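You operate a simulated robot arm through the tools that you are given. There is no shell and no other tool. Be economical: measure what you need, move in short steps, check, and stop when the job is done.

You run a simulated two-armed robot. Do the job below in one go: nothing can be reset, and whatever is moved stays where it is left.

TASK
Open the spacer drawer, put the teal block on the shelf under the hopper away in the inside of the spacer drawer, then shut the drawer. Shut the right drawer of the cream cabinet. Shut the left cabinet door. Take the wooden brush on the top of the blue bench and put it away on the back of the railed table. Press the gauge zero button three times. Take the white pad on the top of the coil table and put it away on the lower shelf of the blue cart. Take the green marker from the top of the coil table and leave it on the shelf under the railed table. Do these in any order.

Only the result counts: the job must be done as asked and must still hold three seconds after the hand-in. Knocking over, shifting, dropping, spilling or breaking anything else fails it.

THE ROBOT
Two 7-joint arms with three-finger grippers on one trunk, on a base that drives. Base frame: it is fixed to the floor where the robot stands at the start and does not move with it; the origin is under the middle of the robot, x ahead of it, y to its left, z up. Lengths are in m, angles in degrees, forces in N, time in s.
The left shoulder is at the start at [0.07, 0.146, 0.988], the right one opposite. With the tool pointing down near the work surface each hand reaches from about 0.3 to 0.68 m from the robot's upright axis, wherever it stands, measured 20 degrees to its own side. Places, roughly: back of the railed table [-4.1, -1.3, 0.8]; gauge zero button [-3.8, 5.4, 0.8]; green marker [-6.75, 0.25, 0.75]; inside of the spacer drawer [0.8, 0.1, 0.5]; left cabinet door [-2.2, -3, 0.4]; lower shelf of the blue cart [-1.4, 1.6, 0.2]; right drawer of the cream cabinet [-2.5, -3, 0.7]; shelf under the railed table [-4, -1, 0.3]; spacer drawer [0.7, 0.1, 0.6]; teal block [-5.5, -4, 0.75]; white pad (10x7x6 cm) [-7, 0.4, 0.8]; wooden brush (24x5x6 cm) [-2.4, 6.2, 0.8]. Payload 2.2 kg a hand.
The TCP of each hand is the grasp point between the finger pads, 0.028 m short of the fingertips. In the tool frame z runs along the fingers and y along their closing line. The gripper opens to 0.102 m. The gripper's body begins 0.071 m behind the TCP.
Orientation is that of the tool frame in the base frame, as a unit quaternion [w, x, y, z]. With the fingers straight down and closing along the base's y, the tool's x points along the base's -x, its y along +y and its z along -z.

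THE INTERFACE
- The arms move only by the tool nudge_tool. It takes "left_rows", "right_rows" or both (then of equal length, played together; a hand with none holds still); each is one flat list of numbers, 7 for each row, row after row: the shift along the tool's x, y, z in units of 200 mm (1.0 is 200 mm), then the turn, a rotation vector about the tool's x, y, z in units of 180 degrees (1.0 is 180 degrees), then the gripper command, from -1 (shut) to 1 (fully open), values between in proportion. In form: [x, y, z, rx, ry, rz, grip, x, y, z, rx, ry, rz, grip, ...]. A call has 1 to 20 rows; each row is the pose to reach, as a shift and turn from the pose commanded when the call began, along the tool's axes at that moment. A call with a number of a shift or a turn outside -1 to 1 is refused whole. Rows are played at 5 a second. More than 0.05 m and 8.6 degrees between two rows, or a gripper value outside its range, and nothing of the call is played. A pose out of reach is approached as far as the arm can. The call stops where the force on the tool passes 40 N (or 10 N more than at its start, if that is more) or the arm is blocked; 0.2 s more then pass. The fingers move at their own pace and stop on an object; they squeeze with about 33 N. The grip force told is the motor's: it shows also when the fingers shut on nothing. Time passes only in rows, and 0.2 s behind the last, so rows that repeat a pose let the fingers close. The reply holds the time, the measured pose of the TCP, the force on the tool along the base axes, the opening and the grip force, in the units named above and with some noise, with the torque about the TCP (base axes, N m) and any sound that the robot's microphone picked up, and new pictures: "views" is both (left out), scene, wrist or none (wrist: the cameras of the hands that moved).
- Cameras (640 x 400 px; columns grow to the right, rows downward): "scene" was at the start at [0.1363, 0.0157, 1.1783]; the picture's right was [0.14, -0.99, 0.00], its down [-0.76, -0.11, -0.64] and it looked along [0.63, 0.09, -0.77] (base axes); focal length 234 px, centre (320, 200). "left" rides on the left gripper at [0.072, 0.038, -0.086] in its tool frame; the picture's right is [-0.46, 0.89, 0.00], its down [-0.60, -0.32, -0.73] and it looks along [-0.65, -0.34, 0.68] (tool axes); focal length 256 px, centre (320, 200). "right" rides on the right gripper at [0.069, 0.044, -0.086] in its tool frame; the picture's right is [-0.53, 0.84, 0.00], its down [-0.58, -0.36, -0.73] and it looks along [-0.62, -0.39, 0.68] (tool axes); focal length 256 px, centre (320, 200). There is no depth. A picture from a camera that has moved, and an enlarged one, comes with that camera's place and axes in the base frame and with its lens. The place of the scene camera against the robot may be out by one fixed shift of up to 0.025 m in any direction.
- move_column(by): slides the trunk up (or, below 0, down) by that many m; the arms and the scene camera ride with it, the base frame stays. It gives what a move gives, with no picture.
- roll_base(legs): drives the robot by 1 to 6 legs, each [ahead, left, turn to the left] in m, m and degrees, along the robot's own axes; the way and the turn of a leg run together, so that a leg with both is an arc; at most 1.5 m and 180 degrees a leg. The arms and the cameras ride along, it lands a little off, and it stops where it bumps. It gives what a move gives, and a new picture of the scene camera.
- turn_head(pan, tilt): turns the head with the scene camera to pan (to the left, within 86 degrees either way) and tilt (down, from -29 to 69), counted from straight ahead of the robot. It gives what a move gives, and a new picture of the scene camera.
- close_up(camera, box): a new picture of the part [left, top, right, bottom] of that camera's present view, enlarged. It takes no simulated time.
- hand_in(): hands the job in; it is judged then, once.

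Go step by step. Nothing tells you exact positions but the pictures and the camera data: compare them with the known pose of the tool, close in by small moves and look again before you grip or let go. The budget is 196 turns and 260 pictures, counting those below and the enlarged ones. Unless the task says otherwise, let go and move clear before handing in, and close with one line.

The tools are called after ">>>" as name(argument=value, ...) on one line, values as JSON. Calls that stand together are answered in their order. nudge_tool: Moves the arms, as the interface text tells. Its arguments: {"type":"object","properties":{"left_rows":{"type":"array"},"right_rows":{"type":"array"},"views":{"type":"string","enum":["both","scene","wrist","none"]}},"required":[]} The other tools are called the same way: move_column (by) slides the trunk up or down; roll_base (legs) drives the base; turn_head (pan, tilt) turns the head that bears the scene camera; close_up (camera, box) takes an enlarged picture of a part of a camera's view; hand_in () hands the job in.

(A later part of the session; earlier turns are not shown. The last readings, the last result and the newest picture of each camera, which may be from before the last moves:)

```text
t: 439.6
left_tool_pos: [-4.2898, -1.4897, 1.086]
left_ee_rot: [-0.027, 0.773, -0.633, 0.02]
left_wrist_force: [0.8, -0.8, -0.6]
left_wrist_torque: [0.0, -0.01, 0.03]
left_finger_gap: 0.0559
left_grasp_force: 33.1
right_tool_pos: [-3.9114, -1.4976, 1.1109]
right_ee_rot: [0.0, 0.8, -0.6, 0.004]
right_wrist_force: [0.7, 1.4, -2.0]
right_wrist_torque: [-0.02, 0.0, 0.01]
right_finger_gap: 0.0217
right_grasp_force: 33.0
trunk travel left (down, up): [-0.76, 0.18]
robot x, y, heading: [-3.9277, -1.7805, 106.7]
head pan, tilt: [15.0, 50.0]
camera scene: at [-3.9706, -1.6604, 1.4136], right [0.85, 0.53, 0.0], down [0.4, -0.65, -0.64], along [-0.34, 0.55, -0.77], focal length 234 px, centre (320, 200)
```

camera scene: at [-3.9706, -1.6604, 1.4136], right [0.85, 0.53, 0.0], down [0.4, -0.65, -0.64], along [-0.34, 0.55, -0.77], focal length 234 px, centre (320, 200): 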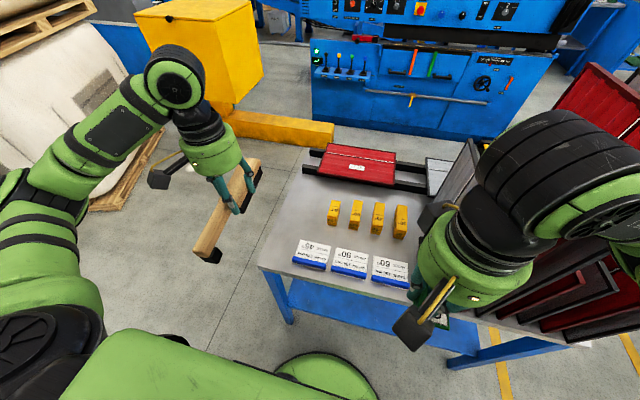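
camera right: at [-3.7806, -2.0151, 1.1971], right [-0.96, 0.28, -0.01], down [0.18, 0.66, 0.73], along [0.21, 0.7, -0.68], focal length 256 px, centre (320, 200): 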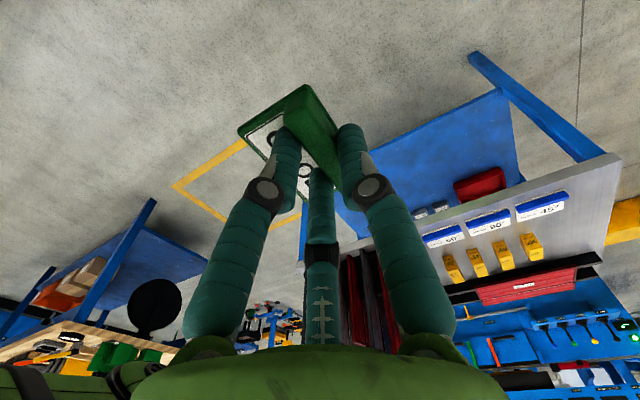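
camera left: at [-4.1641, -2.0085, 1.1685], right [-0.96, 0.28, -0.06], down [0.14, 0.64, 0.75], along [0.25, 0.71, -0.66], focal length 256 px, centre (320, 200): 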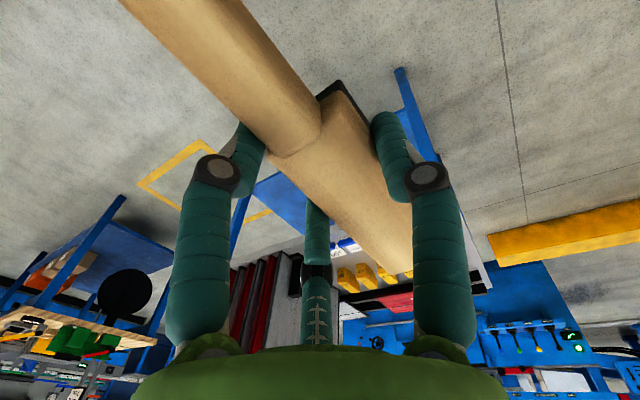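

Strip left of the blocks is ~15 cm wide; I'll move the brush ahead over it while still high.

>>> nudge_tool(left_rows=[-0.2, -0.05, 0, 0, 0, 0, -1, -0.4, -0.1, 0, 0, 0, 0, -1, -0.6, -0.15, 0, 0, 0, 0, -1, -0.8, -0.2, 0, 0, 0, 0, -1, -1, -0.25, 0, 0, 0, 0, -1], views="none")

>>> move_column(by=-0.14)

>>> nudge_tool(left_rows=[-0.1, 0, 0, 0, 0, 0, -1, -0.2, 0, 0, 0, 0, 0, -1], views="both")

```text
t: 440.8
left_tool_pos: [-4.2782, -1.2835, 1.0881]
left_ee_rot: [-0.027, 0.774, -0.632, 0.02]
left_wrist_force: [0.4, -0.2, -1.6]
left_wrist_torque: [0.0, 0.0, 0.0]
left_finger_gap: 0.0558
left_grasp_force: 33.4
right_tool_pos: [-3.9113, -1.4958, 1.1117]
right_ee_rot: [0.001, 0.8, -0.6, 0.004]
right_wrist_force: [0.8, 0.6, -0.6]
right_wrist_torque: [0.0, -0.02, 0.04]
right_finger_gap: 0.0215
right_grasp_force: 33.3
trunk travel left (down, up): [-0.76, 0.18]
robot x, y, heading: [-3.926, -1.7786, 106.9]
head pan, tilt: [15.0, 50.0]
```

```text
t: 442.5
left_tool_pos: [-4.2807, -1.2856, 0.9478]
left_ee_rot: [-0.027, 0.774, -0.632, 0.02]
left_wrist_force: [-0.8, -0.5, -1.5]
left_wrist_torque: [-0.04, -0.01, -0.02]
left_finger_gap: 0.0559
left_grasp_force: 32.7
right_tool_pos: [-3.9127, -1.4963, 0.9713]
right_ee_rot: [0.0, 0.8, -0.6, 0.004]
right_wrist_force: [-0.6, -0.1, -1.1]
right_wrist_torque: [0.01, 0.0, -0.01]
right_finger_gap: 0.0217
right_grasp_force: 33.1
trunk travel left (down, up): [-0.62, 0.32]
robot x, y, heading: [-3.9291, -1.7783, 106.7]
head pan, tilt: [15.0, 50.0]
```

```text
t: 443.1
left_tool_pos: [-4.2887, -1.2446, 0.949]
left_ee_rot: [-0.027, 0.774, -0.633, 0.02]
left_wrist_force: [-0.1, 0.1, -1.2]
left_wrist_torque: [-0.03, -0.02, 0.01]
left_finger_gap: 0.0556
left_grasp_force: 33.2
right_tool_pos: [-3.9121, -1.4975, 0.9714]
right_ee_rot: [0.0, 0.801, -0.599, 0.004]
right_wrist_force: [0.3, 0.6, -0.1]
right_wrist_torque: [0.05, 0.02, -0.03]
right_finger_gap: 0.0214
right_grasp_force: 32.9
trunk travel left (down, up): [-0.62, 0.32]
robot x, y, heading: [-3.9247, -1.7776, 107.0]
head pan, tilt: [15.0, 50.0]
camera scene: at [-3.9709, -1.6604, 1.2735], right [0.85, 0.53, 0.0], down [0.4, -0.65, -0.64], along [-0.34, 0.55, -0.77], focal length 234 px, centre (320, 200)
camera left: at [-4.3163, -1.3243, 1.0321], right [-0.96, 0.28, -0.06], down [0.14, 0.64, 0.75], along [0.25, 0.71, -0.66], focal length 256 px, centre (320, 200)
```

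scene: 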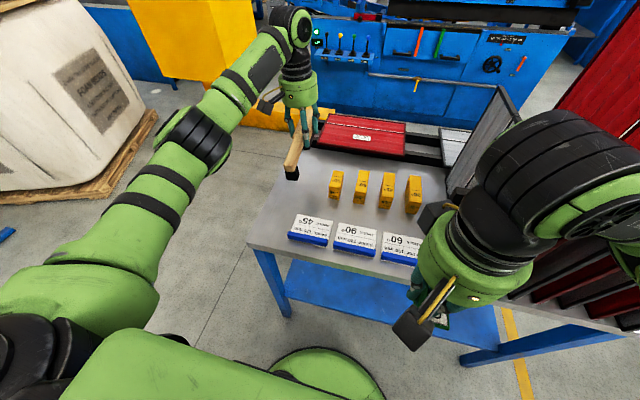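
left: 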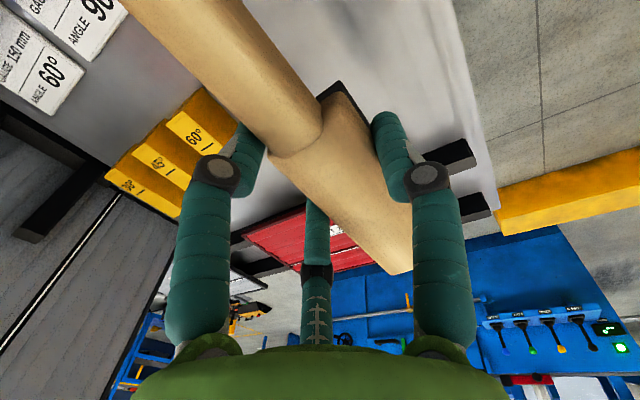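

Move back 3 cm from the rail, then lower to contact.

>>> nudge_tool(left_rows=[0.15, 0, 0.1, 0, 0, 0, -1, 0.15, 0, 0.25, 0, 0, 0, -1, 0.15, 0, 0.38, 0, 0, 0, -1, 0.15, 0, 0.41, 0, 0, 0, -1, 0.15, 0, 0.43, 0, 0, 0, -1, 0.15, 0, 0.45, 0, 0, 0, -1, 0.15, 0, 0.47, 0, 0, 0, -1, 0.15, 0, 0.49, 0, 0, 0, -1], views="both")

```text
t: 444.9
left_tool_pos: [-4.2755, -1.275, 0.8498]
left_ee_rot: [-0.028, 0.774, -0.632, 0.021]
left_wrist_force: [-0.5, 0.1, -1.8]
left_wrist_torque: [-0.02, -0.01, 0.02]
left_finger_gap: 0.0561
left_grasp_force: 33.6
right_tool_pos: [-3.9109, -1.4985, 0.9718]
right_ee_rot: [-0.001, 0.8, -0.6, 0.004]
right_wrist_force: [0.1, 0.1, -1.2]
right_wrist_torque: [-0.01, 0.02, 0.0]
right_finger_gap: 0.0215
right_grasp_force: 32.9
trunk travel left (down, up): [-0.62, 0.32]
robot x, y, heading: [-3.9289, -1.779, 106.6]
head pan, tilt: [15.0, 50.0]
camera scene: at [-3.971, -1.6605, 1.2735], right [0.85, 0.53, 0.0], down [0.4, -0.65, -0.64], along [-0.34, 0.55, -0.77], focal length 234 px, centre (320, 200)
camera left: at [-4.3037, -1.3539, 0.9335], right [-0.96, 0.28, -0.06], down [0.14, 0.64, 0.75], along [0.25, 0.71, -0.65], focal length 256 px, centre (320, 200)
```

scene: 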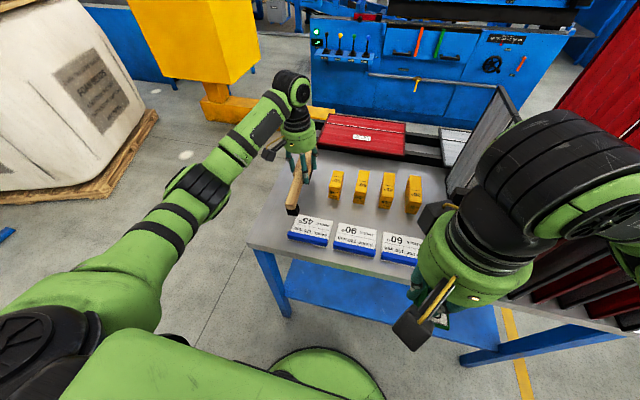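
left: 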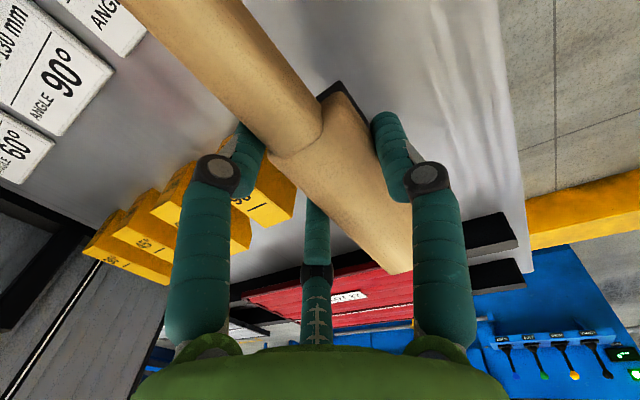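

No contact yet; continue lowering in small steps.

>>> nudge_tool(left_rows=[0, 0, 0.02, 0, 0, 0, -1, 0, 0, 0.04, 0, 0, 0, -1, 0, 0, 0.06, 0, 0, 0, -1, 0, 0, 0.08, 0, 0, 0, -1, 0, 0, 0.1, 0, 0, 0, -1, 0, 0, 0.12, 0, 0, 0, -1, 0, 0, 0.14, 0, 0, 0, -1, 0, 0, 0.16, 0, 0, 0, -1, 0, 0, 0.18, 0, 0, 0, -1, 0, 0, 0.2, 0, 0, 0, -1, 0, 0, 0.22, 0, 0, 0, -1], views="none")

>>> close_up(camera="scene", box=[230, 110, 390, 260])

```text
t: 447.3
left_tool_pos: [-4.2742, -1.2728, 0.8087]
left_ee_rot: [-0.028, 0.774, -0.632, 0.02]
left_wrist_force: [-2.0, 3.4, 9.1]
left_wrist_torque: [-1.05, -0.29, -0.1]
left_finger_gap: 0.0565
left_grasp_force: 32.9
right_tool_pos: [-3.9124, -1.4977, 0.9728]
right_ee_rot: [0.0, 0.8, -0.6, 0.004]
right_wrist_force: [0.2, -0.6, -0.6]
right_wrist_torque: [0.01, 0.0, -0.01]
right_finger_gap: 0.0214
right_grasp_force: 32.9
trunk travel left (down, up): [-0.62, 0.32]
robot x, y, heading: [-3.9258, -1.7781, 106.8]
head pan, tilt: [15.0, 50.0]
```

```text
2.67 times, centred on (310, 185) of scene
camera zoom: at [-3.9705, -1.6605, 1.2737], right [0.85, 0.53, 0.0], down [0.4, -0.65, -0.64], along [-0.34, 0.55, -0.77], focal length 625 px, centre (347, 240)
```

zoom: 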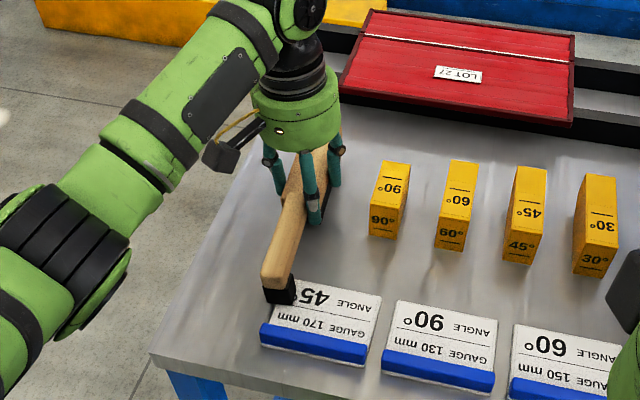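

The handle's foot is landing on the 45° label. Lift 3 cm, shift ahead 4.5 cm and left 3 cm, then lower again.

>>> nudge_tool(left_rows=[0, 0, -0.1, 0, 0, 0, -1, 0, 0, -0.18, 0, 0, 0, -1, -0.11, 0.08, -0.18, 0, 0, 0, -1, -0.225, 0.15, -0.18, 0, 0, 0, -1, -0.225, 0.15, -0.08, 0, 0, 0, -1, -0.225, 0.15, -0.04, 0, 0, 0, -1], views="wrist")

>>> close_up(camera="scene", box=[230, 110, 390, 260])

```text
t: 448.7
left_tool_pos: [-4.3103, -1.2356, 0.8116]
left_ee_rot: [-0.027, 0.773, -0.633, 0.021]
left_wrist_force: [-0.1, 0.4, -1.3]
left_wrist_torque: [-0.02, -0.02, -0.01]
left_finger_gap: 0.0559
left_grasp_force: 33.1
right_tool_pos: [-3.9115, -1.4965, 0.9711]
right_ee_rot: [0.0, 0.8, -0.6, 0.005]
right_wrist_force: [0.1, -0.5, -0.3]
right_wrist_torque: [0.0, -0.01, 0.01]
right_finger_gap: 0.0215
right_grasp_force: 33.1
trunk travel left (down, up): [-0.62, 0.32]
robot x, y, heading: [-3.9283, -1.7767, 106.6]
head pan, tilt: [15.0, 50.0]
camera left: at [-4.3383, -1.3148, 0.8952], right [-0.96, 0.28, -0.06], down [0.14, 0.64, 0.75], along [0.25, 0.71, -0.66], focal length 256 px, centre (320, 200)
```

left: 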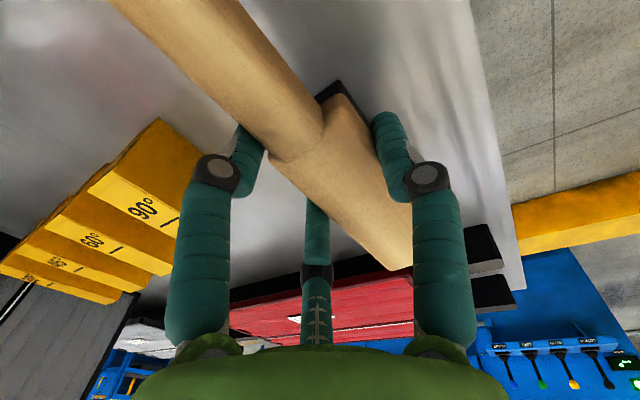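

```text
2.67 times, centred on (310, 185) of scene
camera zoom: at [-3.9708, -1.66, 1.2735], right [0.85, 0.53, 0.0], down [0.4, -0.65, -0.64], along [-0.34, 0.55, -0.77], focal length 625 px, centre (347, 240)
```

zoom: 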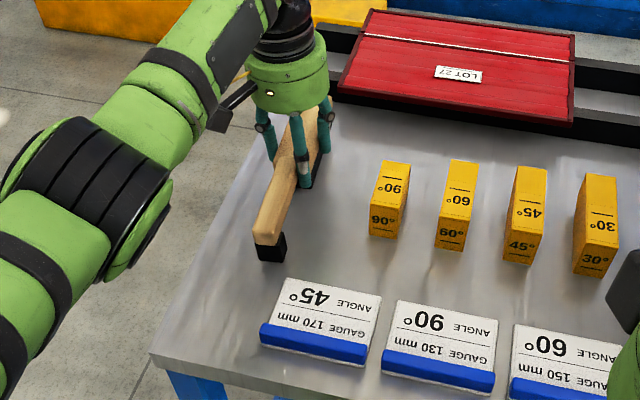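

Clear of the label now. Lower to contact.

>>> nudge_tool(left_rows=[0, 0, 0.02, 0, 0, 0, -1, 0, 0, 0.035, 0, 0, 0, -1, 0, 0, 0.05, 0, 0, 0, -1, 0, 0, 0.065, 0, 0, 0, -1], views="none")

>>> close_up(camera="scene", box=[230, 110, 390, 260])

```text
t: 449.7
left_tool_pos: [-4.309, -1.2342, 0.8019]
left_ee_rot: [-0.028, 0.774, -0.633, 0.02]
left_wrist_force: [-0.1, -0.2, 5.1]
left_wrist_torque: [-0.83, -0.22, 0.01]
left_finger_gap: 0.056
left_grasp_force: 33.0
right_tool_pos: [-3.9109, -1.4975, 0.9712]
right_ee_rot: [0.0, 0.801, -0.599, 0.003]
right_wrist_force: [-0.1, 0.2, -0.9]
right_wrist_torque: [0.0, -0.01, 0.01]
right_finger_gap: 0.0213
right_grasp_force: 32.8
trunk travel left (down, up): [-0.62, 0.32]
robot x, y, heading: [-3.9283, -1.779, 107.0]
head pan, tilt: [15.0, 50.0]
```

```text
2.67 times, centred on (310, 185) of scene
camera zoom: at [-3.9703, -1.6604, 1.2737], right [0.85, 0.53, 0.0], down [0.4, -0.65, -0.64], along [-0.34, 0.55, -0.77], focal length 625 px, centre (347, 240)
```

zoom: 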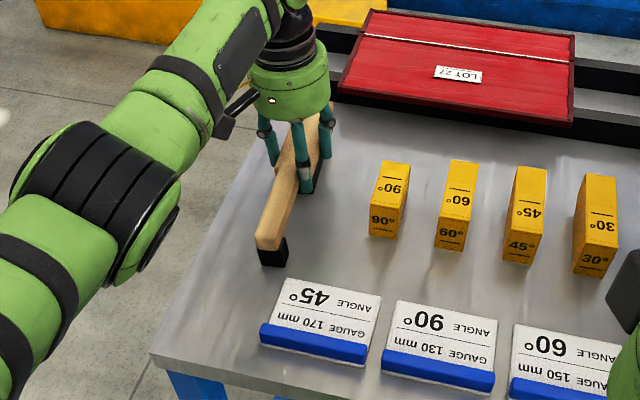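

The handle foot touches; lower 4 mm more, release, lift straight up.

>>> nudge_tool(left_rows=[0, 0, 0.02, 0, 0, 0, -1, 0, 0, 0.025, 0, 0, 0, 0.2, 0, 0, 0.025, 0, 0, 0, 0.6, 0, 0, 0.02, 0, 0, 0, 0.9, 0, 0, -0.1, 0, 0, 0, 0.9, 0, 0, -0.3, 0, 0, 0, 0.9, 0, 0, -0.5, 0, 0, 0, 0.9], views="wrist")

>>> close_up(camera="scene", box=[230, 110, 390, 260])

```text
t: 451.3
left_tool_pos: [-4.3159, -1.236, 0.8989]
left_ee_rot: [-0.027, 0.773, -0.634, 0.021]
left_wrist_force: [0.4, 0.0, -0.1]
left_wrist_torque: [0.0, -0.01, -0.03]
left_finger_gap: 0.0972
left_grasp_force: 0.2
right_tool_pos: [-3.9117, -1.4969, 0.9708]
right_ee_rot: [-0.001, 0.8, -0.6, 0.005]
right_wrist_force: [0.1, -0.1, -0.5]
right_wrist_torque: [0.04, 0.0, 0.0]
right_finger_gap: 0.0216
right_grasp_force: 32.3
trunk travel left (down, up): [-0.62, 0.32]
robot x, y, heading: [-3.9238, -1.778, 106.7]
head pan, tilt: [15.0, 50.0]
camera left: at [-4.3439, -1.314, 0.982], right [-0.96, 0.28, -0.06], down [0.14, 0.64, 0.75], along [0.25, 0.71, -0.66], focal length 256 px, centre (320, 200)
```

left: 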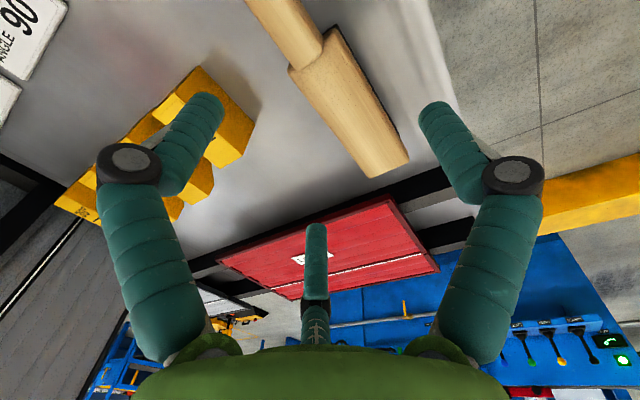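

```text
2.67 times, centred on (310, 185) of scene
camera zoom: at [-3.9703, -1.66, 1.2734], right [0.85, 0.53, 0.0], down [0.4, -0.65, -0.64], along [-0.34, 0.55, -0.77], focal length 625 px, centre (347, 240)
```

zoom: 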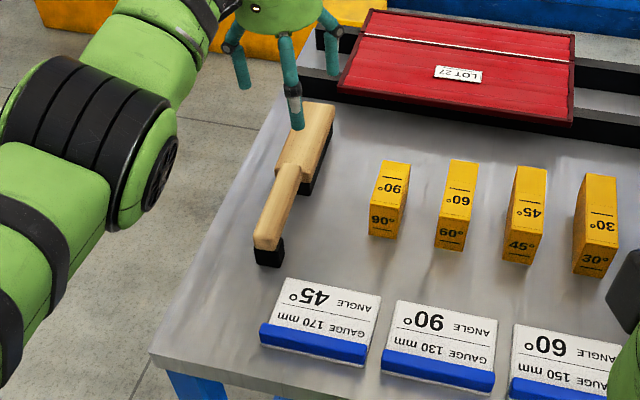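

Brush is placed. Retract the left hand, back off, lower the trunk to look at the shelf below.

>>> nudge_tool(left_rows=[0, 0, -0.2, 0, 0, 0, 0.9, 0.2, 0, -0.25, 0, 0, 0, 0.9, 0.4, 0.03, -0.25, 0, 0, 0, 0.9, 0.6, 0.06, -0.25, 0, 0, 0, 0.9, 0.8, 0.1, -0.25, 0, 0, 0, 0.9, 1, 0.15, -0.25, 0, 0, 0, 0], views="none")

>>> roll_base(legs=[[-0.42, 0, 0]])

>>> move_column(by=-0.4)

>>> turn_head(pan=0, tilt=30)

```text
t: 452.7
left_tool_pos: [-4.3083, -1.4388, 0.9431]
left_ee_rot: [-0.027, 0.774, -0.633, 0.021]
left_wrist_force: [-0.1, 0.2, -0.6]
left_wrist_torque: [0.01, 0.0, 0.0]
left_finger_gap: 0.0508
left_grasp_force: 0.0
left hand out of reach, approached as far as the arm can: row 2
right_tool_pos: [-3.912, -1.4971, 0.9722]
right_ee_rot: [-0.001, 0.8, -0.6, 0.004]
right_wrist_force: [-0.2, -0.5, -0.5]
right_wrist_torque: [0.0, 0.02, 0.02]
right_finger_gap: 0.0215
right_grasp_force: 32.8
trunk travel left (down, up): [-0.62, 0.32]
robot x, y, heading: [-3.9281, -1.7724, 106.6]
head pan, tilt: [15.0, 50.0]
```

```text
t: 455.3
left_tool_pos: [-4.1878, -1.8412, 0.9436]
left_ee_rot: [-0.028, 0.776, -0.63, 0.02]
left_wrist_force: [-0.9, 0.7, -0.2]
left_wrist_torque: [0.03, -0.06, 0.02]
left_finger_gap: 0.0509
left_grasp_force: 0.2
right_tool_pos: [-3.7907, -1.8978, 0.9711]
right_ee_rot: [0.0, 0.803, -0.596, 0.004]
right_wrist_force: [-0.1, 0.0, -0.8]
right_wrist_torque: [-0.02, 0.03, 0.04]
right_finger_gap: 0.0213
right_grasp_force: 33.0
trunk travel left (down, up): [-0.62, 0.32]
robot x, y, heading: [-3.8039, -2.1815, 107.1]
head pan, tilt: [15.0, 50.0]
camera scene: at [-3.8488, -2.0617, 1.2734], right [0.85, 0.53, 0.0], down [0.41, -0.65, -0.64], along [-0.34, 0.54, -0.77], focal length 234 px, centre (320, 200)
```

scene: 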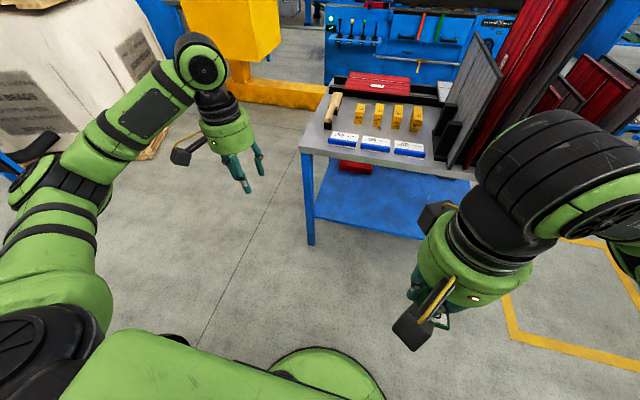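

```text
t: 459.1
left_tool_pos: [-4.1884, -1.8422, 0.545]
left_ee_rot: [-0.027, 0.776, -0.63, 0.02]
left_wrist_force: [0.0, 0.1, 0.8]
left_wrist_torque: [0.02, -0.04, 0.04]
left_finger_gap: 0.0512
left_grasp_force: 0.0
right_tool_pos: [-3.7897, -1.8985, 0.5713]
right_ee_rot: [-0.001, 0.802, -0.597, 0.004]
right_wrist_force: [0.1, -0.6, -1.1]
right_wrist_torque: [-0.01, -0.03, 0.01]
right_finger_gap: 0.0213
right_grasp_force: 33.4
trunk travel left (down, up): [-0.22, 0.72]
robot x, y, heading: [-3.8012, -2.179, 107.5]
head pan, tilt: [15.0, 50.0]
```

```text
t: 459.9
left_tool_pos: [-4.1885, -1.8421, 0.5434]
left_ee_rot: [-0.027, 0.776, -0.63, 0.02]
left_wrist_force: [0.2, 0.7, 0.5]
left_wrist_torque: [-0.01, 0.0, 0.01]
left_finger_gap: 0.0511
left_grasp_force: 0.0
right_tool_pos: [-3.7909, -1.8986, 0.5705]
right_ee_rot: [0.0, 0.802, -0.597, 0.004]
right_wrist_force: [0.1, 0.1, -0.6]
right_wrist_torque: [0.02, 0.01, 0.01]
right_finger_gap: 0.0217
right_grasp_force: 32.9
trunk travel left (down, up): [-0.22, 0.72]
robot x, y, heading: [-3.803, -2.1794, 107.4]
head pan, tilt: [0.0, 30.0]
camera scene: at [-3.8345, -2.0406, 0.9029], right [0.95, 0.3, 0.0], down [0.15, -0.48, -0.87], along [-0.26, 0.83, -0.5], focal length 234 px, centre (320, 200)
```

scene: 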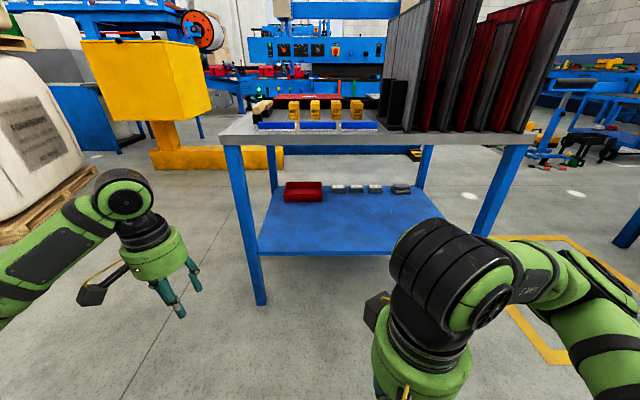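

The shelf's near half is free. Pull the left hand back/out, lower the trunk, and roll in.

>>> nudge_tool(left_rows=[0.15, 0.15, 0, 0, 0, 0, 0, 0.3, 0.3, 0, 0, 0, 0, 0, 0.45, 0.45, 0, 0, 0, 0, 0, 0.6, 0.6, 0, 0, 0, 0, 0, 0.7, 0.7, 0, 0, 0, 0, 0], views="none")

>>> move_column(by=-0.2)

>>> roll_base(legs=[[0.4, 0, 0]])

```text
t: 461.1
left_tool_pos: [-4.2932, -2.008, 0.5367]
left_ee_rot: [-0.028, 0.776, -0.63, 0.02]
left_wrist_force: [0.4, -0.8, 0.0]
left_wrist_torque: [0.01, 0.02, 0.0]
left_finger_gap: 0.0509
left_grasp_force: 0.1
right_tool_pos: [-3.7923, -1.898, 0.5701]
right_ee_rot: [0.0, 0.803, -0.596, 0.004]
right_wrist_force: [0.2, 0.2, -0.8]
right_wrist_torque: [-0.02, -0.01, -0.02]
right_finger_gap: 0.0215
right_grasp_force: 33.0
trunk travel left (down, up): [-0.22, 0.72]
robot x, y, heading: [-3.8057, -2.1788, 107.2]
head pan, tilt: [0.0, 30.0]
```

```text
t: 463.3
left_tool_pos: [-4.2948, -2.0091, 0.3362]
left_ee_rot: [-0.028, 0.777, -0.628, 0.02]
left_wrist_force: [0.6, -0.4, 0.2]
left_wrist_torque: [0.03, 0.03, -0.01]
left_finger_gap: 0.0512
left_grasp_force: 0.1
right_tool_pos: [-3.7906, -1.899, 0.3703]
right_ee_rot: [0.0, 0.802, -0.597, 0.004]
right_wrist_force: [1.0, 0.5, -1.5]
right_wrist_torque: [0.01, -0.04, 0.01]
right_finger_gap: 0.0216
right_grasp_force: 32.5
trunk travel left (down, up): [-0.02, 0.92]
robot x, y, heading: [-3.7996, -2.1786, 107.5]
head pan, tilt: [0.0, 30.0]
```

```text
t: 465.8
left_tool_pos: [-4.4179, -1.6341, 0.3364]
left_ee_rot: [-0.026, 0.78, -0.625, 0.021]
left_wrist_force: [0.6, -0.8, 0.7]
left_wrist_torque: [-0.01, 0.03, -0.01]
left_finger_gap: 0.0509
left_grasp_force: 0.0
right_tool_pos: [-3.9146, -1.5181, 0.3703]
right_ee_rot: [0.0, 0.806, -0.592, 0.004]
right_wrist_force: [1.2, 0.4, -0.8]
right_wrist_torque: [0.01, 0.02, 0.01]
right_finger_gap: 0.0215
right_grasp_force: 33.0
trunk travel left (down, up): [-0.02, 0.92]
robot x, y, heading: [-3.9254, -1.7994, 108.1]
head pan, tilt: [0.0, 30.0]
camera scene: at [-3.9565, -1.6614, 0.703], right [0.95, 0.31, 0.0], down [0.15, -0.48, -0.87], along [-0.27, 0.82, -0.5], focal length 234 px, centre (320, 200)
```

scene: 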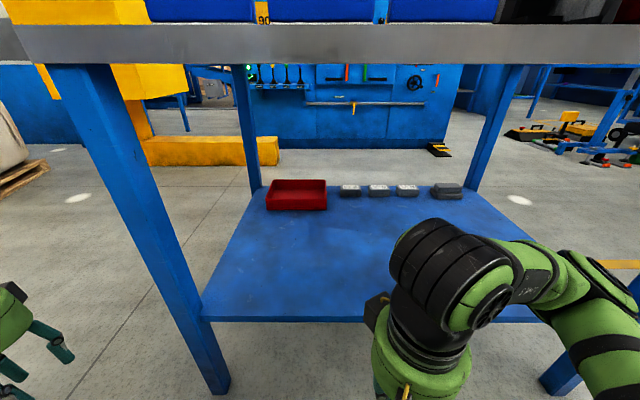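

Shelf edge is ~0.41 ahead; extend the right hand over the shelf.

>>> nudge_tool(right_rows=[-0.2, 0.05, -0.05, 0, 0, 0, -1, -0.4, 0.1, -0.05, 0, 0, 0, -1, -0.6, 0.15, -0.05, 0, 0, 0, -1, -0.8, 0.2, -0.05, 0, 0, 0, -1, -1, 0.25, -0.05, 0, 0, 0, -1], views="none")

>>> nudge_tool(right_rows=[-0.2, 0, 0, 0, 0, 0, -1, -0.4, 0, 0, 0, 0, 0, -1], views="both")

```text
t: 467.0
left_tool_pos: [-4.4165, -1.6345, 0.3359]
left_ee_rot: [-0.027, 0.78, -0.625, 0.02]
left_wrist_force: [-0.7, 0.0, 0.2]
left_wrist_torque: [0.05, 0.04, 0.02]
left_finger_gap: 0.051
left_grasp_force: 0.0
right_tool_pos: [-4.0265, -1.343, 0.3794]
right_ee_rot: [-0.001, 0.806, -0.591, 0.004]
right_wrist_force: [0.2, -0.6, -0.8]
right_wrist_torque: [-0.01, 0.02, 0.03]
right_finger_gap: 0.0216
right_grasp_force: 33.0
trunk travel left (down, up): [-0.02, 0.92]
robot x, y, heading: [-3.9215, -1.7956, 108.0]
head pan, tilt: [0.0, 30.0]
```

```text
t: 467.6
left_tool_pos: [-4.4179, -1.6342, 0.3354]
left_ee_rot: [-0.027, 0.78, -0.625, 0.021]
left_wrist_force: [-0.7, 1.1, 0.7]
left_wrist_torque: [0.01, 0.0, 0.03]
left_finger_gap: 0.0511
left_grasp_force: 0.0
right_tool_pos: [-4.0518, -1.2668, 0.3795]
right_ee_rot: [0.0, 0.806, -0.591, 0.004]
right_wrist_force: [-0.1, 0.1, 0.0]
right_wrist_torque: [-0.01, -0.01, -0.02]
right_finger_gap: 0.0216
right_grasp_force: 33.0
trunk travel left (down, up): [-0.02, 0.92]
robot x, y, heading: [-3.925, -1.8022, 107.6]
head pan, tilt: [0.0, 30.0]
camera scene: at [-3.9565, -1.6614, 0.7029], right [0.95, 0.31, 0.0], down [0.15, -0.48, -0.87], along [-0.27, 0.82, -0.5], focal length 234 px, centre (320, 200)
camera right: at [-4.0733, -1.3451, 0.4655], right [-0.97, 0.26, -0.01], down [0.17, 0.66, 0.73], along [0.19, 0.7, -0.68], focal length 256 px, centre (320, 200)
```

scene: 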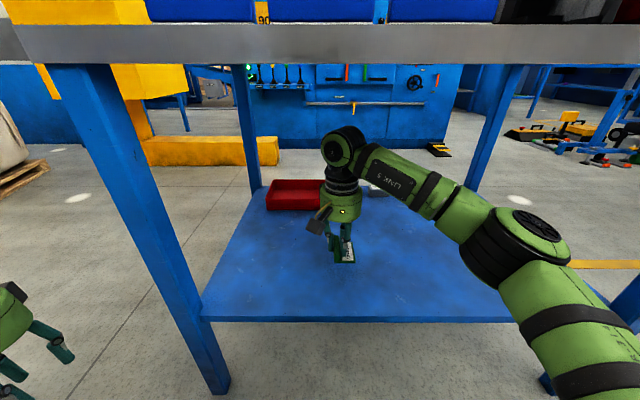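
right: 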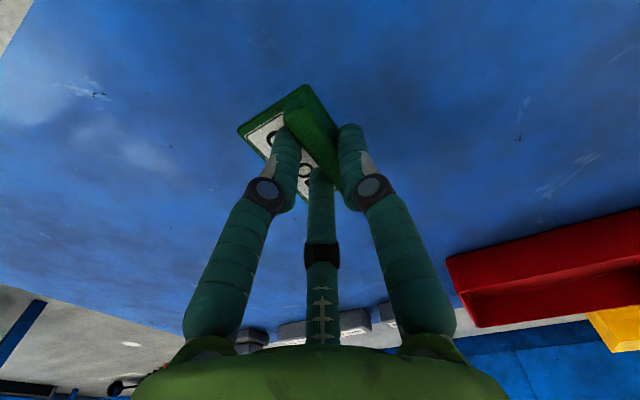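

Over free shelf. Lower to contact.

>>> nudge_tool(right_rows=[0, 0, 0.1, 0, 0, 0, -1, 0, 0, 0.14, 0, 0, 0, -1, 0, 0, 0.16, 0, 0, 0, -1, 0, 0, 0.18, 0, 0, 0, -1, 0, 0, 0.2, 0, 0, 0, -1, 0, 0, 0.22, 0, 0, 0, -1, 0, 0, 0.24, 0, 0, 0, -1, 0, 0, 0.26, 0, 0, 0, -1, 0, 0, 0.28, 0, 0, 0, -1], views="wrist")

```text
t: 469.3
left_tool_pos: [-4.4173, -1.6348, 0.3367]
left_ee_rot: [-0.028, 0.78, -0.625, 0.02]
left_wrist_force: [0.6, 0.5, 0.4]
left_wrist_torque: [0.01, 0.0, 0.03]
left_finger_gap: 0.051
left_grasp_force: 0.1
right_tool_pos: [-4.0468, -1.266, 0.3402]
right_ee_rot: [0.001, 0.806, -0.591, -0.001]
right_wrist_force: [3.3, -2.6, 17.4]
right_wrist_torque: [-0.46, -0.14, 0.02]
right_finger_gap: 0.0217
right_grasp_force: 33.1
trunk travel left (down, up): [-0.02, 0.92]
robot x, y, heading: [-3.9191, -1.8037, 108.0]
head pan, tilt: [0.0, 30.0]
stopped in row 8 (right hand): the force on the tool passed its limit at 43 N (the readings are from after the stop); the commanded pose is now the measured one
camera right: at [-4.0679, -1.3447, 0.4255], right [-0.97, 0.26, 0.0], down [0.18, 0.66, 0.73], along [0.19, 0.71, -0.68], focal length 256 px, centre (320, 200)
```

right: 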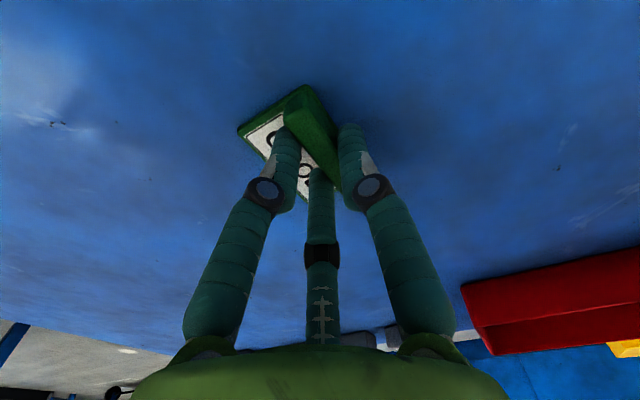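

Contact. Release, lift, and retract.

>>> nudge_tool(right_rows=[0, 0, -0.01, 0, 0, 0, 0.4, 0, 0, -0.01, 0, 0, 0, 0.4, 0, 0, -0.15, 0, 0, 0, 0.4, 0, 0, -0.3, 0, 0, 0, 0.4, 0.2, 0, -0.3, 0, 0, 0, 0.4, 0.4, -0.05, -0.3, 0, 0, 0, 0.4, 0.6, -0.1, -0.3, 0, 0, 0, 0.4, 0.8, -0.15, -0.3, 0, 0, 0, 0.4, 1, -0.2, -0.3, 0, 0, 0, 0.4], views="scene")

```text
t: 471.3
left_tool_pos: [-4.4173, -1.6345, 0.3364]
left_ee_rot: [-0.028, 0.781, -0.624, 0.021]
left_wrist_force: [-0.2, -1.3, -0.4]
left_wrist_torque: [-0.01, 0.01, 0.01]
left_finger_gap: 0.0509
left_grasp_force: 0.1
right_tool_pos: [-3.952, -1.4448, 0.3948]
right_ee_rot: [0.0, 0.806, -0.592, 0.001]
right_wrist_force: [-0.4, 0.1, -0.7]
right_wrist_torque: [0.01, 0.0, -0.01]
right_finger_gap: 0.0714
right_grasp_force: 0.1
trunk travel left (down, up): [-0.02, 0.92]
robot x, y, heading: [-3.9249, -1.8029, 107.8]
head pan, tilt: [0.0, 30.0]
camera scene: at [-3.9564, -1.6614, 0.703], right [0.95, 0.31, 0.0], down [0.15, -0.48, -0.87], along [-0.27, 0.82, -0.5], focal length 234 px, centre (320, 200)
```

scene: 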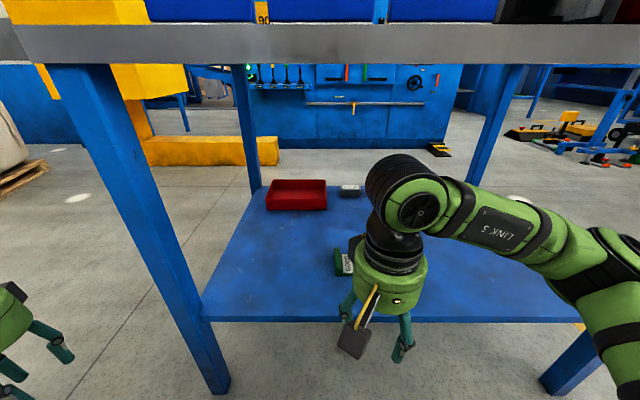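

Marker stands on the shelf. Back off, raise the trunk, and head west to look for the hopper and teal block.

>>> roll_base(legs=[[-0.5, 0, 0]])

>>> move_column(by=0.4)

>>> move_column(by=0.15)

>>> roll_base(legs=[[0, 0, 85], [1.0, 0.1, 0], [0, 0, 50]])

>>> turn_head(pan=0, tilt=20)

```text
t: 474.2
left_tool_pos: [-4.2648, -2.1, 0.336]
left_ee_rot: [-0.027, 0.775, -0.631, 0.021]
left_wrist_force: [0.5, -0.1, 0.1]
left_wrist_torque: [-0.02, -0.01, 0.01]
left_finger_gap: 0.051
left_grasp_force: 0.0
right_tool_pos: [-3.7952, -1.9209, 0.394]
right_ee_rot: [-0.001, 0.801, -0.599, 0.0]
right_wrist_force: [-0.2, -0.3, 0.1]
right_wrist_torque: [-0.02, 0.0, 0.01]
right_finger_gap: 0.0714
right_grasp_force: 0.0
trunk travel left (down, up): [-0.02, 0.92]
robot x, y, heading: [-3.7739, -2.274, 106.9]
head pan, tilt: [0.0, 30.0]
camera scene: at [-3.8049, -2.1359, 0.703], right [0.96, 0.29, 0.0], down [0.15, -0.48, -0.87], along [-0.25, 0.83, -0.5], focal length 234 px, centre (320, 200)
```

scene: 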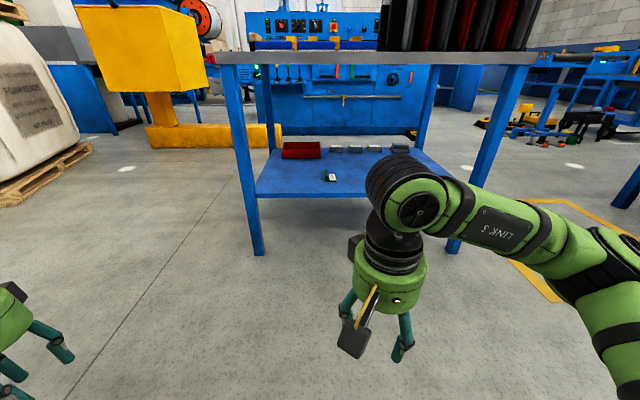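

```text
t: 478.0
left_tool_pos: [-4.2659, -2.1002, 0.7356]
left_ee_rot: [-0.027, 0.775, -0.632, 0.02]
left_wrist_force: [-0.6, -0.3, 0.2]
left_wrist_torque: [0.01, -0.01, -0.01]
left_finger_gap: 0.051
left_grasp_force: 0.1
right_tool_pos: [-3.7955, -1.9194, 0.7943]
right_ee_rot: [0.0, 0.801, -0.599, 0.0]
right_wrist_force: [-1.0, 0.0, 0.1]
right_wrist_torque: [-0.03, -0.02, 0.03]
right_finger_gap: 0.0717
right_grasp_force: 0.2
trunk travel left (down, up): [-0.42, 0.52]
robot x, y, heading: [-3.7763, -2.2787, 106.9]
head pan, tilt: [0.0, 30.0]
```

```text
t: 479.8
left_tool_pos: [-4.2646, -2.1003, 0.886]
left_ee_rot: [-0.028, 0.775, -0.631, 0.021]
left_wrist_force: [0.0, 0.5, -0.2]
left_wrist_torque: [0.0, 0.0, -0.02]
left_finger_gap: 0.0509
left_grasp_force: 0.1
right_tool_pos: [-3.7958, -1.9193, 0.9441]
right_ee_rot: [0.0, 0.801, -0.599, 0.0]
right_wrist_force: [0.4, -1.3, -0.4]
right_wrist_torque: [0.0, 0.01, -0.01]
right_finger_gap: 0.0712
right_grasp_force: 0.0
trunk travel left (down, up): [-0.57, 0.37]
robot x, y, heading: [-3.7724, -2.2775, 107.1]
head pan, tilt: [0.0, 30.0]
```

```text
t: 490.8
left_tool_pos: [-4.5235, -3.0371, 0.8864]
left_ee_rot: [-0.03, 0.884, 0.467, -0.017]
left_wrist_force: [0.4, 0.4, -0.3]
left_wrist_torque: [0.01, 0.0, -0.01]
left_finger_gap: 0.0508
left_grasp_force: 0.1
right_tool_pos: [-4.9793, -2.8252, 0.9454]
right_ee_rot: [0.0, 0.864, 0.504, 0.0]
right_wrist_force: [-0.4, -0.3, -0.1]
right_wrist_torque: [0.02, 0.04, -0.05]
right_finger_gap: 0.0713
right_grasp_force: 0.1
trunk travel left (down, up): [-0.57, 0.37]
robot x, y, heading: [-4.7364, -2.564, -118.9]
head pan, tilt: [0.0, 30.0]
camera scene: at [-4.7966, -2.6807, 1.253], right [-0.87, 0.48, 0.0], down [0.24, 0.44, -0.87], along [-0.42, -0.76, -0.5], focal length 234 px, centre (320, 200)
```

scene: 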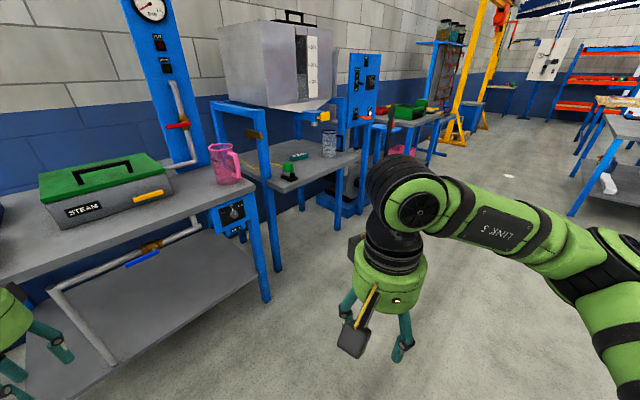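

```text
t: 491.5
left_tool_pos: [-4.5226, -3.0373, 0.8864]
left_ee_rot: [-0.029, 0.884, 0.466, -0.017]
left_wrist_force: [-0.8, 0.5, 0.4]
left_wrist_torque: [0.0, -0.02, 0.0]
left_finger_gap: 0.0509
left_grasp_force: 0.1
right_tool_pos: [-4.9794, -2.8267, 0.9442]
right_ee_rot: [0.0, 0.864, 0.504, 0.0]
right_wrist_force: [-0.1, -0.7, -0.1]
right_wrist_torque: [0.01, 0.01, 0.02]
right_finger_gap: 0.0715
right_grasp_force: 0.0
trunk travel left (down, up): [-0.57, 0.37]
robot x, y, heading: [-4.7406, -2.5644, -118.9]
head pan, tilt: [0.0, 20.0]
camera scene: at [-4.7979, -2.6831, 1.269], right [-0.87, 0.48, 0.0], down [0.17, 0.3, -0.94], along [-0.46, -0.82, -0.34], focal length 234 px, centre (320, 200)
```

scene: 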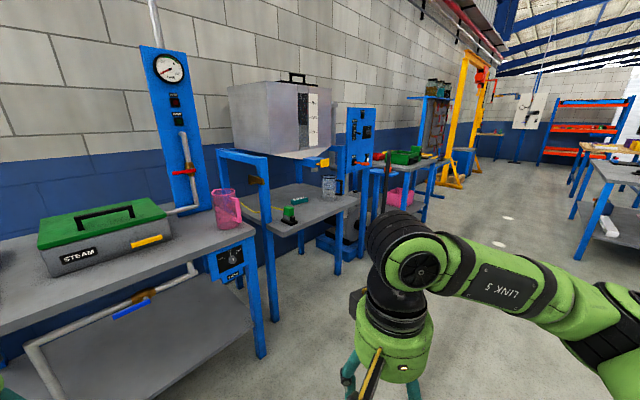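

The hopper (grey box on blue frame) has the teal block on its shelf beneath. I'll drive in front of it and square up.

>>> roll_base(legs=[[0.95, -0.4, 0], [0, 0, 44]])

>>> turn_head(pan=0, tilt=30)

```text
t: 498.8
left_tool_pos: [-5.0551, -3.3822, 0.8872]
left_ee_rot: [-0.022, 0.646, 0.763, -0.027]
left_wrist_force: [-0.9, -0.4, -0.2]
left_wrist_torque: [0.0, 0.0, -0.03]
left_finger_gap: 0.0509
left_grasp_force: 0.1
right_tool_pos: [-5.5294, -3.5482, 0.9457]
right_ee_rot: [0.0, 0.612, 0.791, 0.0]
right_wrist_force: [0.3, 0.1, -0.1]
right_wrist_torque: [0.0, 0.05, 0.01]
right_finger_gap: 0.0715
right_grasp_force: 0.0
trunk travel left (down, up): [-0.57, 0.37]
robot x, y, heading: [-5.5402, -3.1905, -75.1]
head pan, tilt: [0.0, 20.0]
camera scene: at [-5.4925, -3.3251, 1.269], right [-0.97, -0.26, 0.0], down [-0.09, 0.33, -0.94], along [0.24, -0.91, -0.34], focal length 234 px, centre (320, 200)
```

scene: 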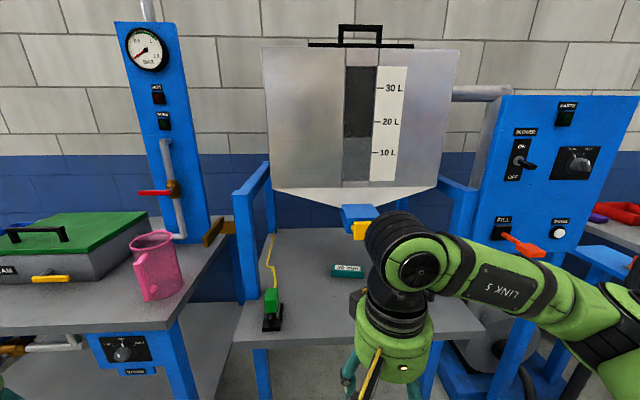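

```text
t: 499.6
left_tool_pos: [-5.0559, -3.3831, 0.886]
left_ee_rot: [-0.022, 0.645, 0.763, -0.027]
left_wrist_force: [0.6, -0.2, 0.4]
left_wrist_torque: [0.04, 0.0, 0.02]
left_finger_gap: 0.0512
left_grasp_force: 0.0
right_tool_pos: [-5.5297, -3.5489, 0.9445]
right_ee_rot: [-0.001, 0.612, 0.791, 0.0]
right_wrist_force: [-0.5, 0.0, -0.4]
right_wrist_torque: [0.01, -0.01, 0.01]
right_finger_gap: 0.0713
right_grasp_force: 0.2
trunk travel left (down, up): [-0.57, 0.37]
robot x, y, heading: [-5.5406, -3.1955, -74.9]
head pan, tilt: [0.0, 30.0]
camera scene: at [-5.4933, -3.3226, 1.253], right [-0.97, -0.26, 0.0], down [-0.13, 0.48, -0.87], along [0.22, -0.84, -0.5], focal length 234 px, centre (320, 200)
```

scene: 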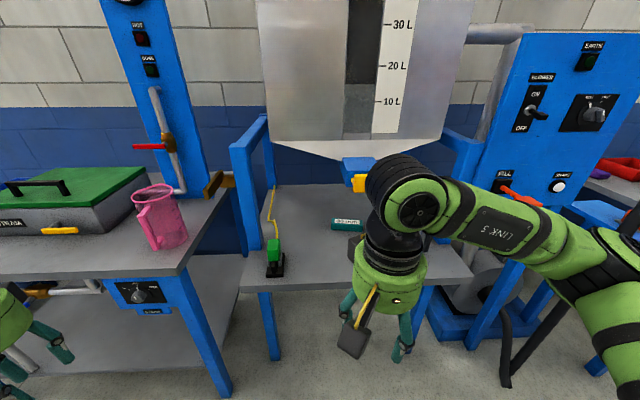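

Teal bar lies ~24 cm inside the shelf, right under the hopper's spout. Let me zoom to size it up.

>>> close_up(camera="scene", box=[230, 130, 390, 290])

>>> move_column(by=-0.3)

>>> turn_head(pan=-10, tilt=15)

```text
2.50 times, centred on (310, 210) of scene
camera zoom: at [-5.4933, -3.3226, 1.253], right [-0.97, -0.26, 0.0], down [-0.13, 0.48, -0.87], along [0.22, -0.84, -0.5], focal length 586 px, centre (345, 175)
```

zoom: 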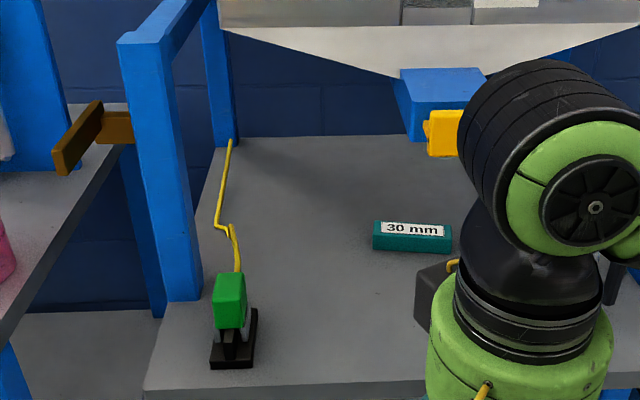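

```text
t: 502.6
left_tool_pos: [-5.0547, -3.3836, 0.5865]
left_ee_rot: [-0.021, 0.646, 0.763, -0.026]
left_wrist_force: [-0.3, -0.6, -0.2]
left_wrist_torque: [-0.01, 0.0, 0.0]
left_finger_gap: 0.0511
left_grasp_force: 0.0
right_tool_pos: [-5.5291, -3.5481, 0.6441]
right_ee_rot: [-0.001, 0.612, 0.791, 0.0]
right_wrist_force: [0.8, -0.4, -0.3]
right_wrist_torque: [0.03, 0.02, -0.01]
right_finger_gap: 0.0716
right_grasp_force: 0.1
trunk travel left (down, up): [-0.27, 0.67]
robot x, y, heading: [-5.5377, -3.191, -74.8]
head pan, tilt: [0.0, 30.0]
```

```text
t: 503.3
left_tool_pos: [-5.0545, -3.3832, 0.5858]
left_ee_rot: [-0.022, 0.645, 0.763, -0.028]
left_wrist_force: [0.3, -0.3, 0.3]
left_wrist_torque: [0.04, 0.01, 0.0]
left_finger_gap: 0.0511
left_grasp_force: 0.0
right_tool_pos: [-5.5303, -3.5492, 0.6451]
right_ee_rot: [0.001, 0.612, 0.791, 0.0]
right_wrist_force: [0.4, -1.2, 0.1]
right_wrist_torque: [0.01, 0.01, 0.02]
right_finger_gap: 0.0714
right_grasp_force: 0.0
trunk travel left (down, up): [-0.27, 0.67]
robot x, y, heading: [-5.5406, -3.1917, -75.0]
head pan, tilt: [-10.0, 15.0]
camera scene: at [-5.5085, -3.3283, 0.9771], right [-1.0, -0.09, 0.0], down [-0.02, 0.26, -0.97], along [0.08, -0.96, -0.26], focal length 234 px, centre (320, 200)
```

scene: 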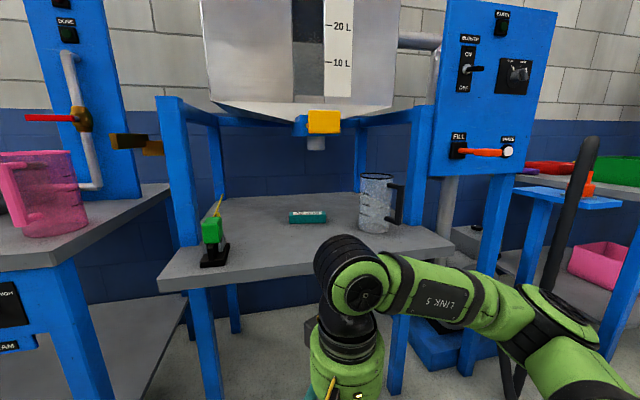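

The block sits behind the spout, so a vertical grip is impossible there. Plan: hook behind it with closed right fingers tilted forward, and drag it to the front edge. Raise the trunk some and tilt the right hand.

>>> move_column(by=0.15)

>>> nudge_tool(right_rows=[-0.1, 0, 0, 0, -0.042, 0, -1, -0.2, 0, 0, 0, -0.084, 0, -1, -0.3, 0, 0, 0, -0.126, 0, -1, -0.4, 0, 0, 0, -0.168, 0, -1, -0.5, 0, 0, 0, -0.21, 0, -1, -0.6, 0, 0, 0, -0.252, 0, -1, -0.7, 0, 0, 0, -0.294, 0, -1, -0.75, 0, 0, 0, -0.333, 0, -1], views="scene")

```text
t: 505.1
left_tool_pos: [-5.0556, -3.3834, 0.7349]
left_ee_rot: [-0.022, 0.646, 0.763, -0.028]
left_wrist_force: [0.1, 0.1, 0.3]
left_wrist_torque: [0.01, 0.02, 0.0]
left_finger_gap: 0.0507
left_grasp_force: 0.0
right_tool_pos: [-5.5301, -3.5486, 0.7957]
right_ee_rot: [-0.001, 0.612, 0.791, 0.001]
right_wrist_force: [-0.1, -0.5, -0.1]
right_wrist_torque: [0.01, -0.05, -0.02]
right_finger_gap: 0.0715
right_grasp_force: 0.0
trunk travel left (down, up): [-0.42, 0.52]
robot x, y, heading: [-5.5377, -3.1924, -74.7]
head pan, tilt: [-10.0, 15.0]
```

```text
t: 506.9
left_tool_pos: [-5.0549, -3.3836, 0.736]
left_ee_rot: [-0.021, 0.645, 0.763, -0.026]
left_wrist_force: [0.2, -0.3, 0.8]
left_wrist_torque: [-0.01, 0.02, 0.02]
left_finger_gap: 0.0512
left_grasp_force: 0.1
right_tool_pos: [-5.4917, -3.6942, 0.7962]
right_ee_rot: [0.396, 0.53, 0.685, -0.305]
right_wrist_force: [-0.4, -0.3, -1.0]
right_wrist_torque: [0.0, -0.05, 0.02]
right_finger_gap: 0.0022
right_grasp_force: 31.0
trunk travel left (down, up): [-0.42, 0.52]
robot x, y, heading: [-5.5425, -3.1959, -75.2]
head pan, tilt: [-10.0, 15.0]
camera scene: at [-5.5086, -3.3284, 1.1272], right [-1.0, -0.09, 0.0], down [-0.02, 0.26, -0.97], along [0.08, -0.96, -0.26], focal length 234 px, centre (320, 200)
```

scene: 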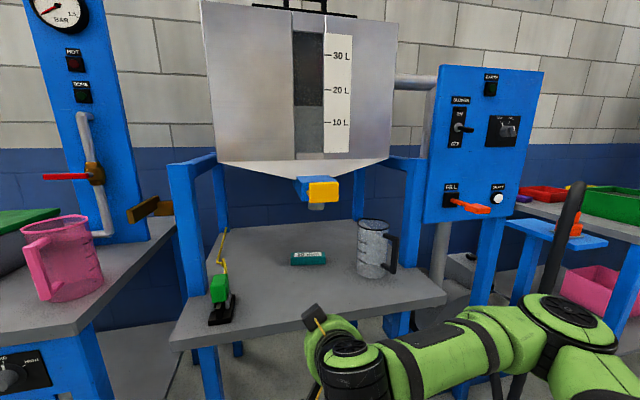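

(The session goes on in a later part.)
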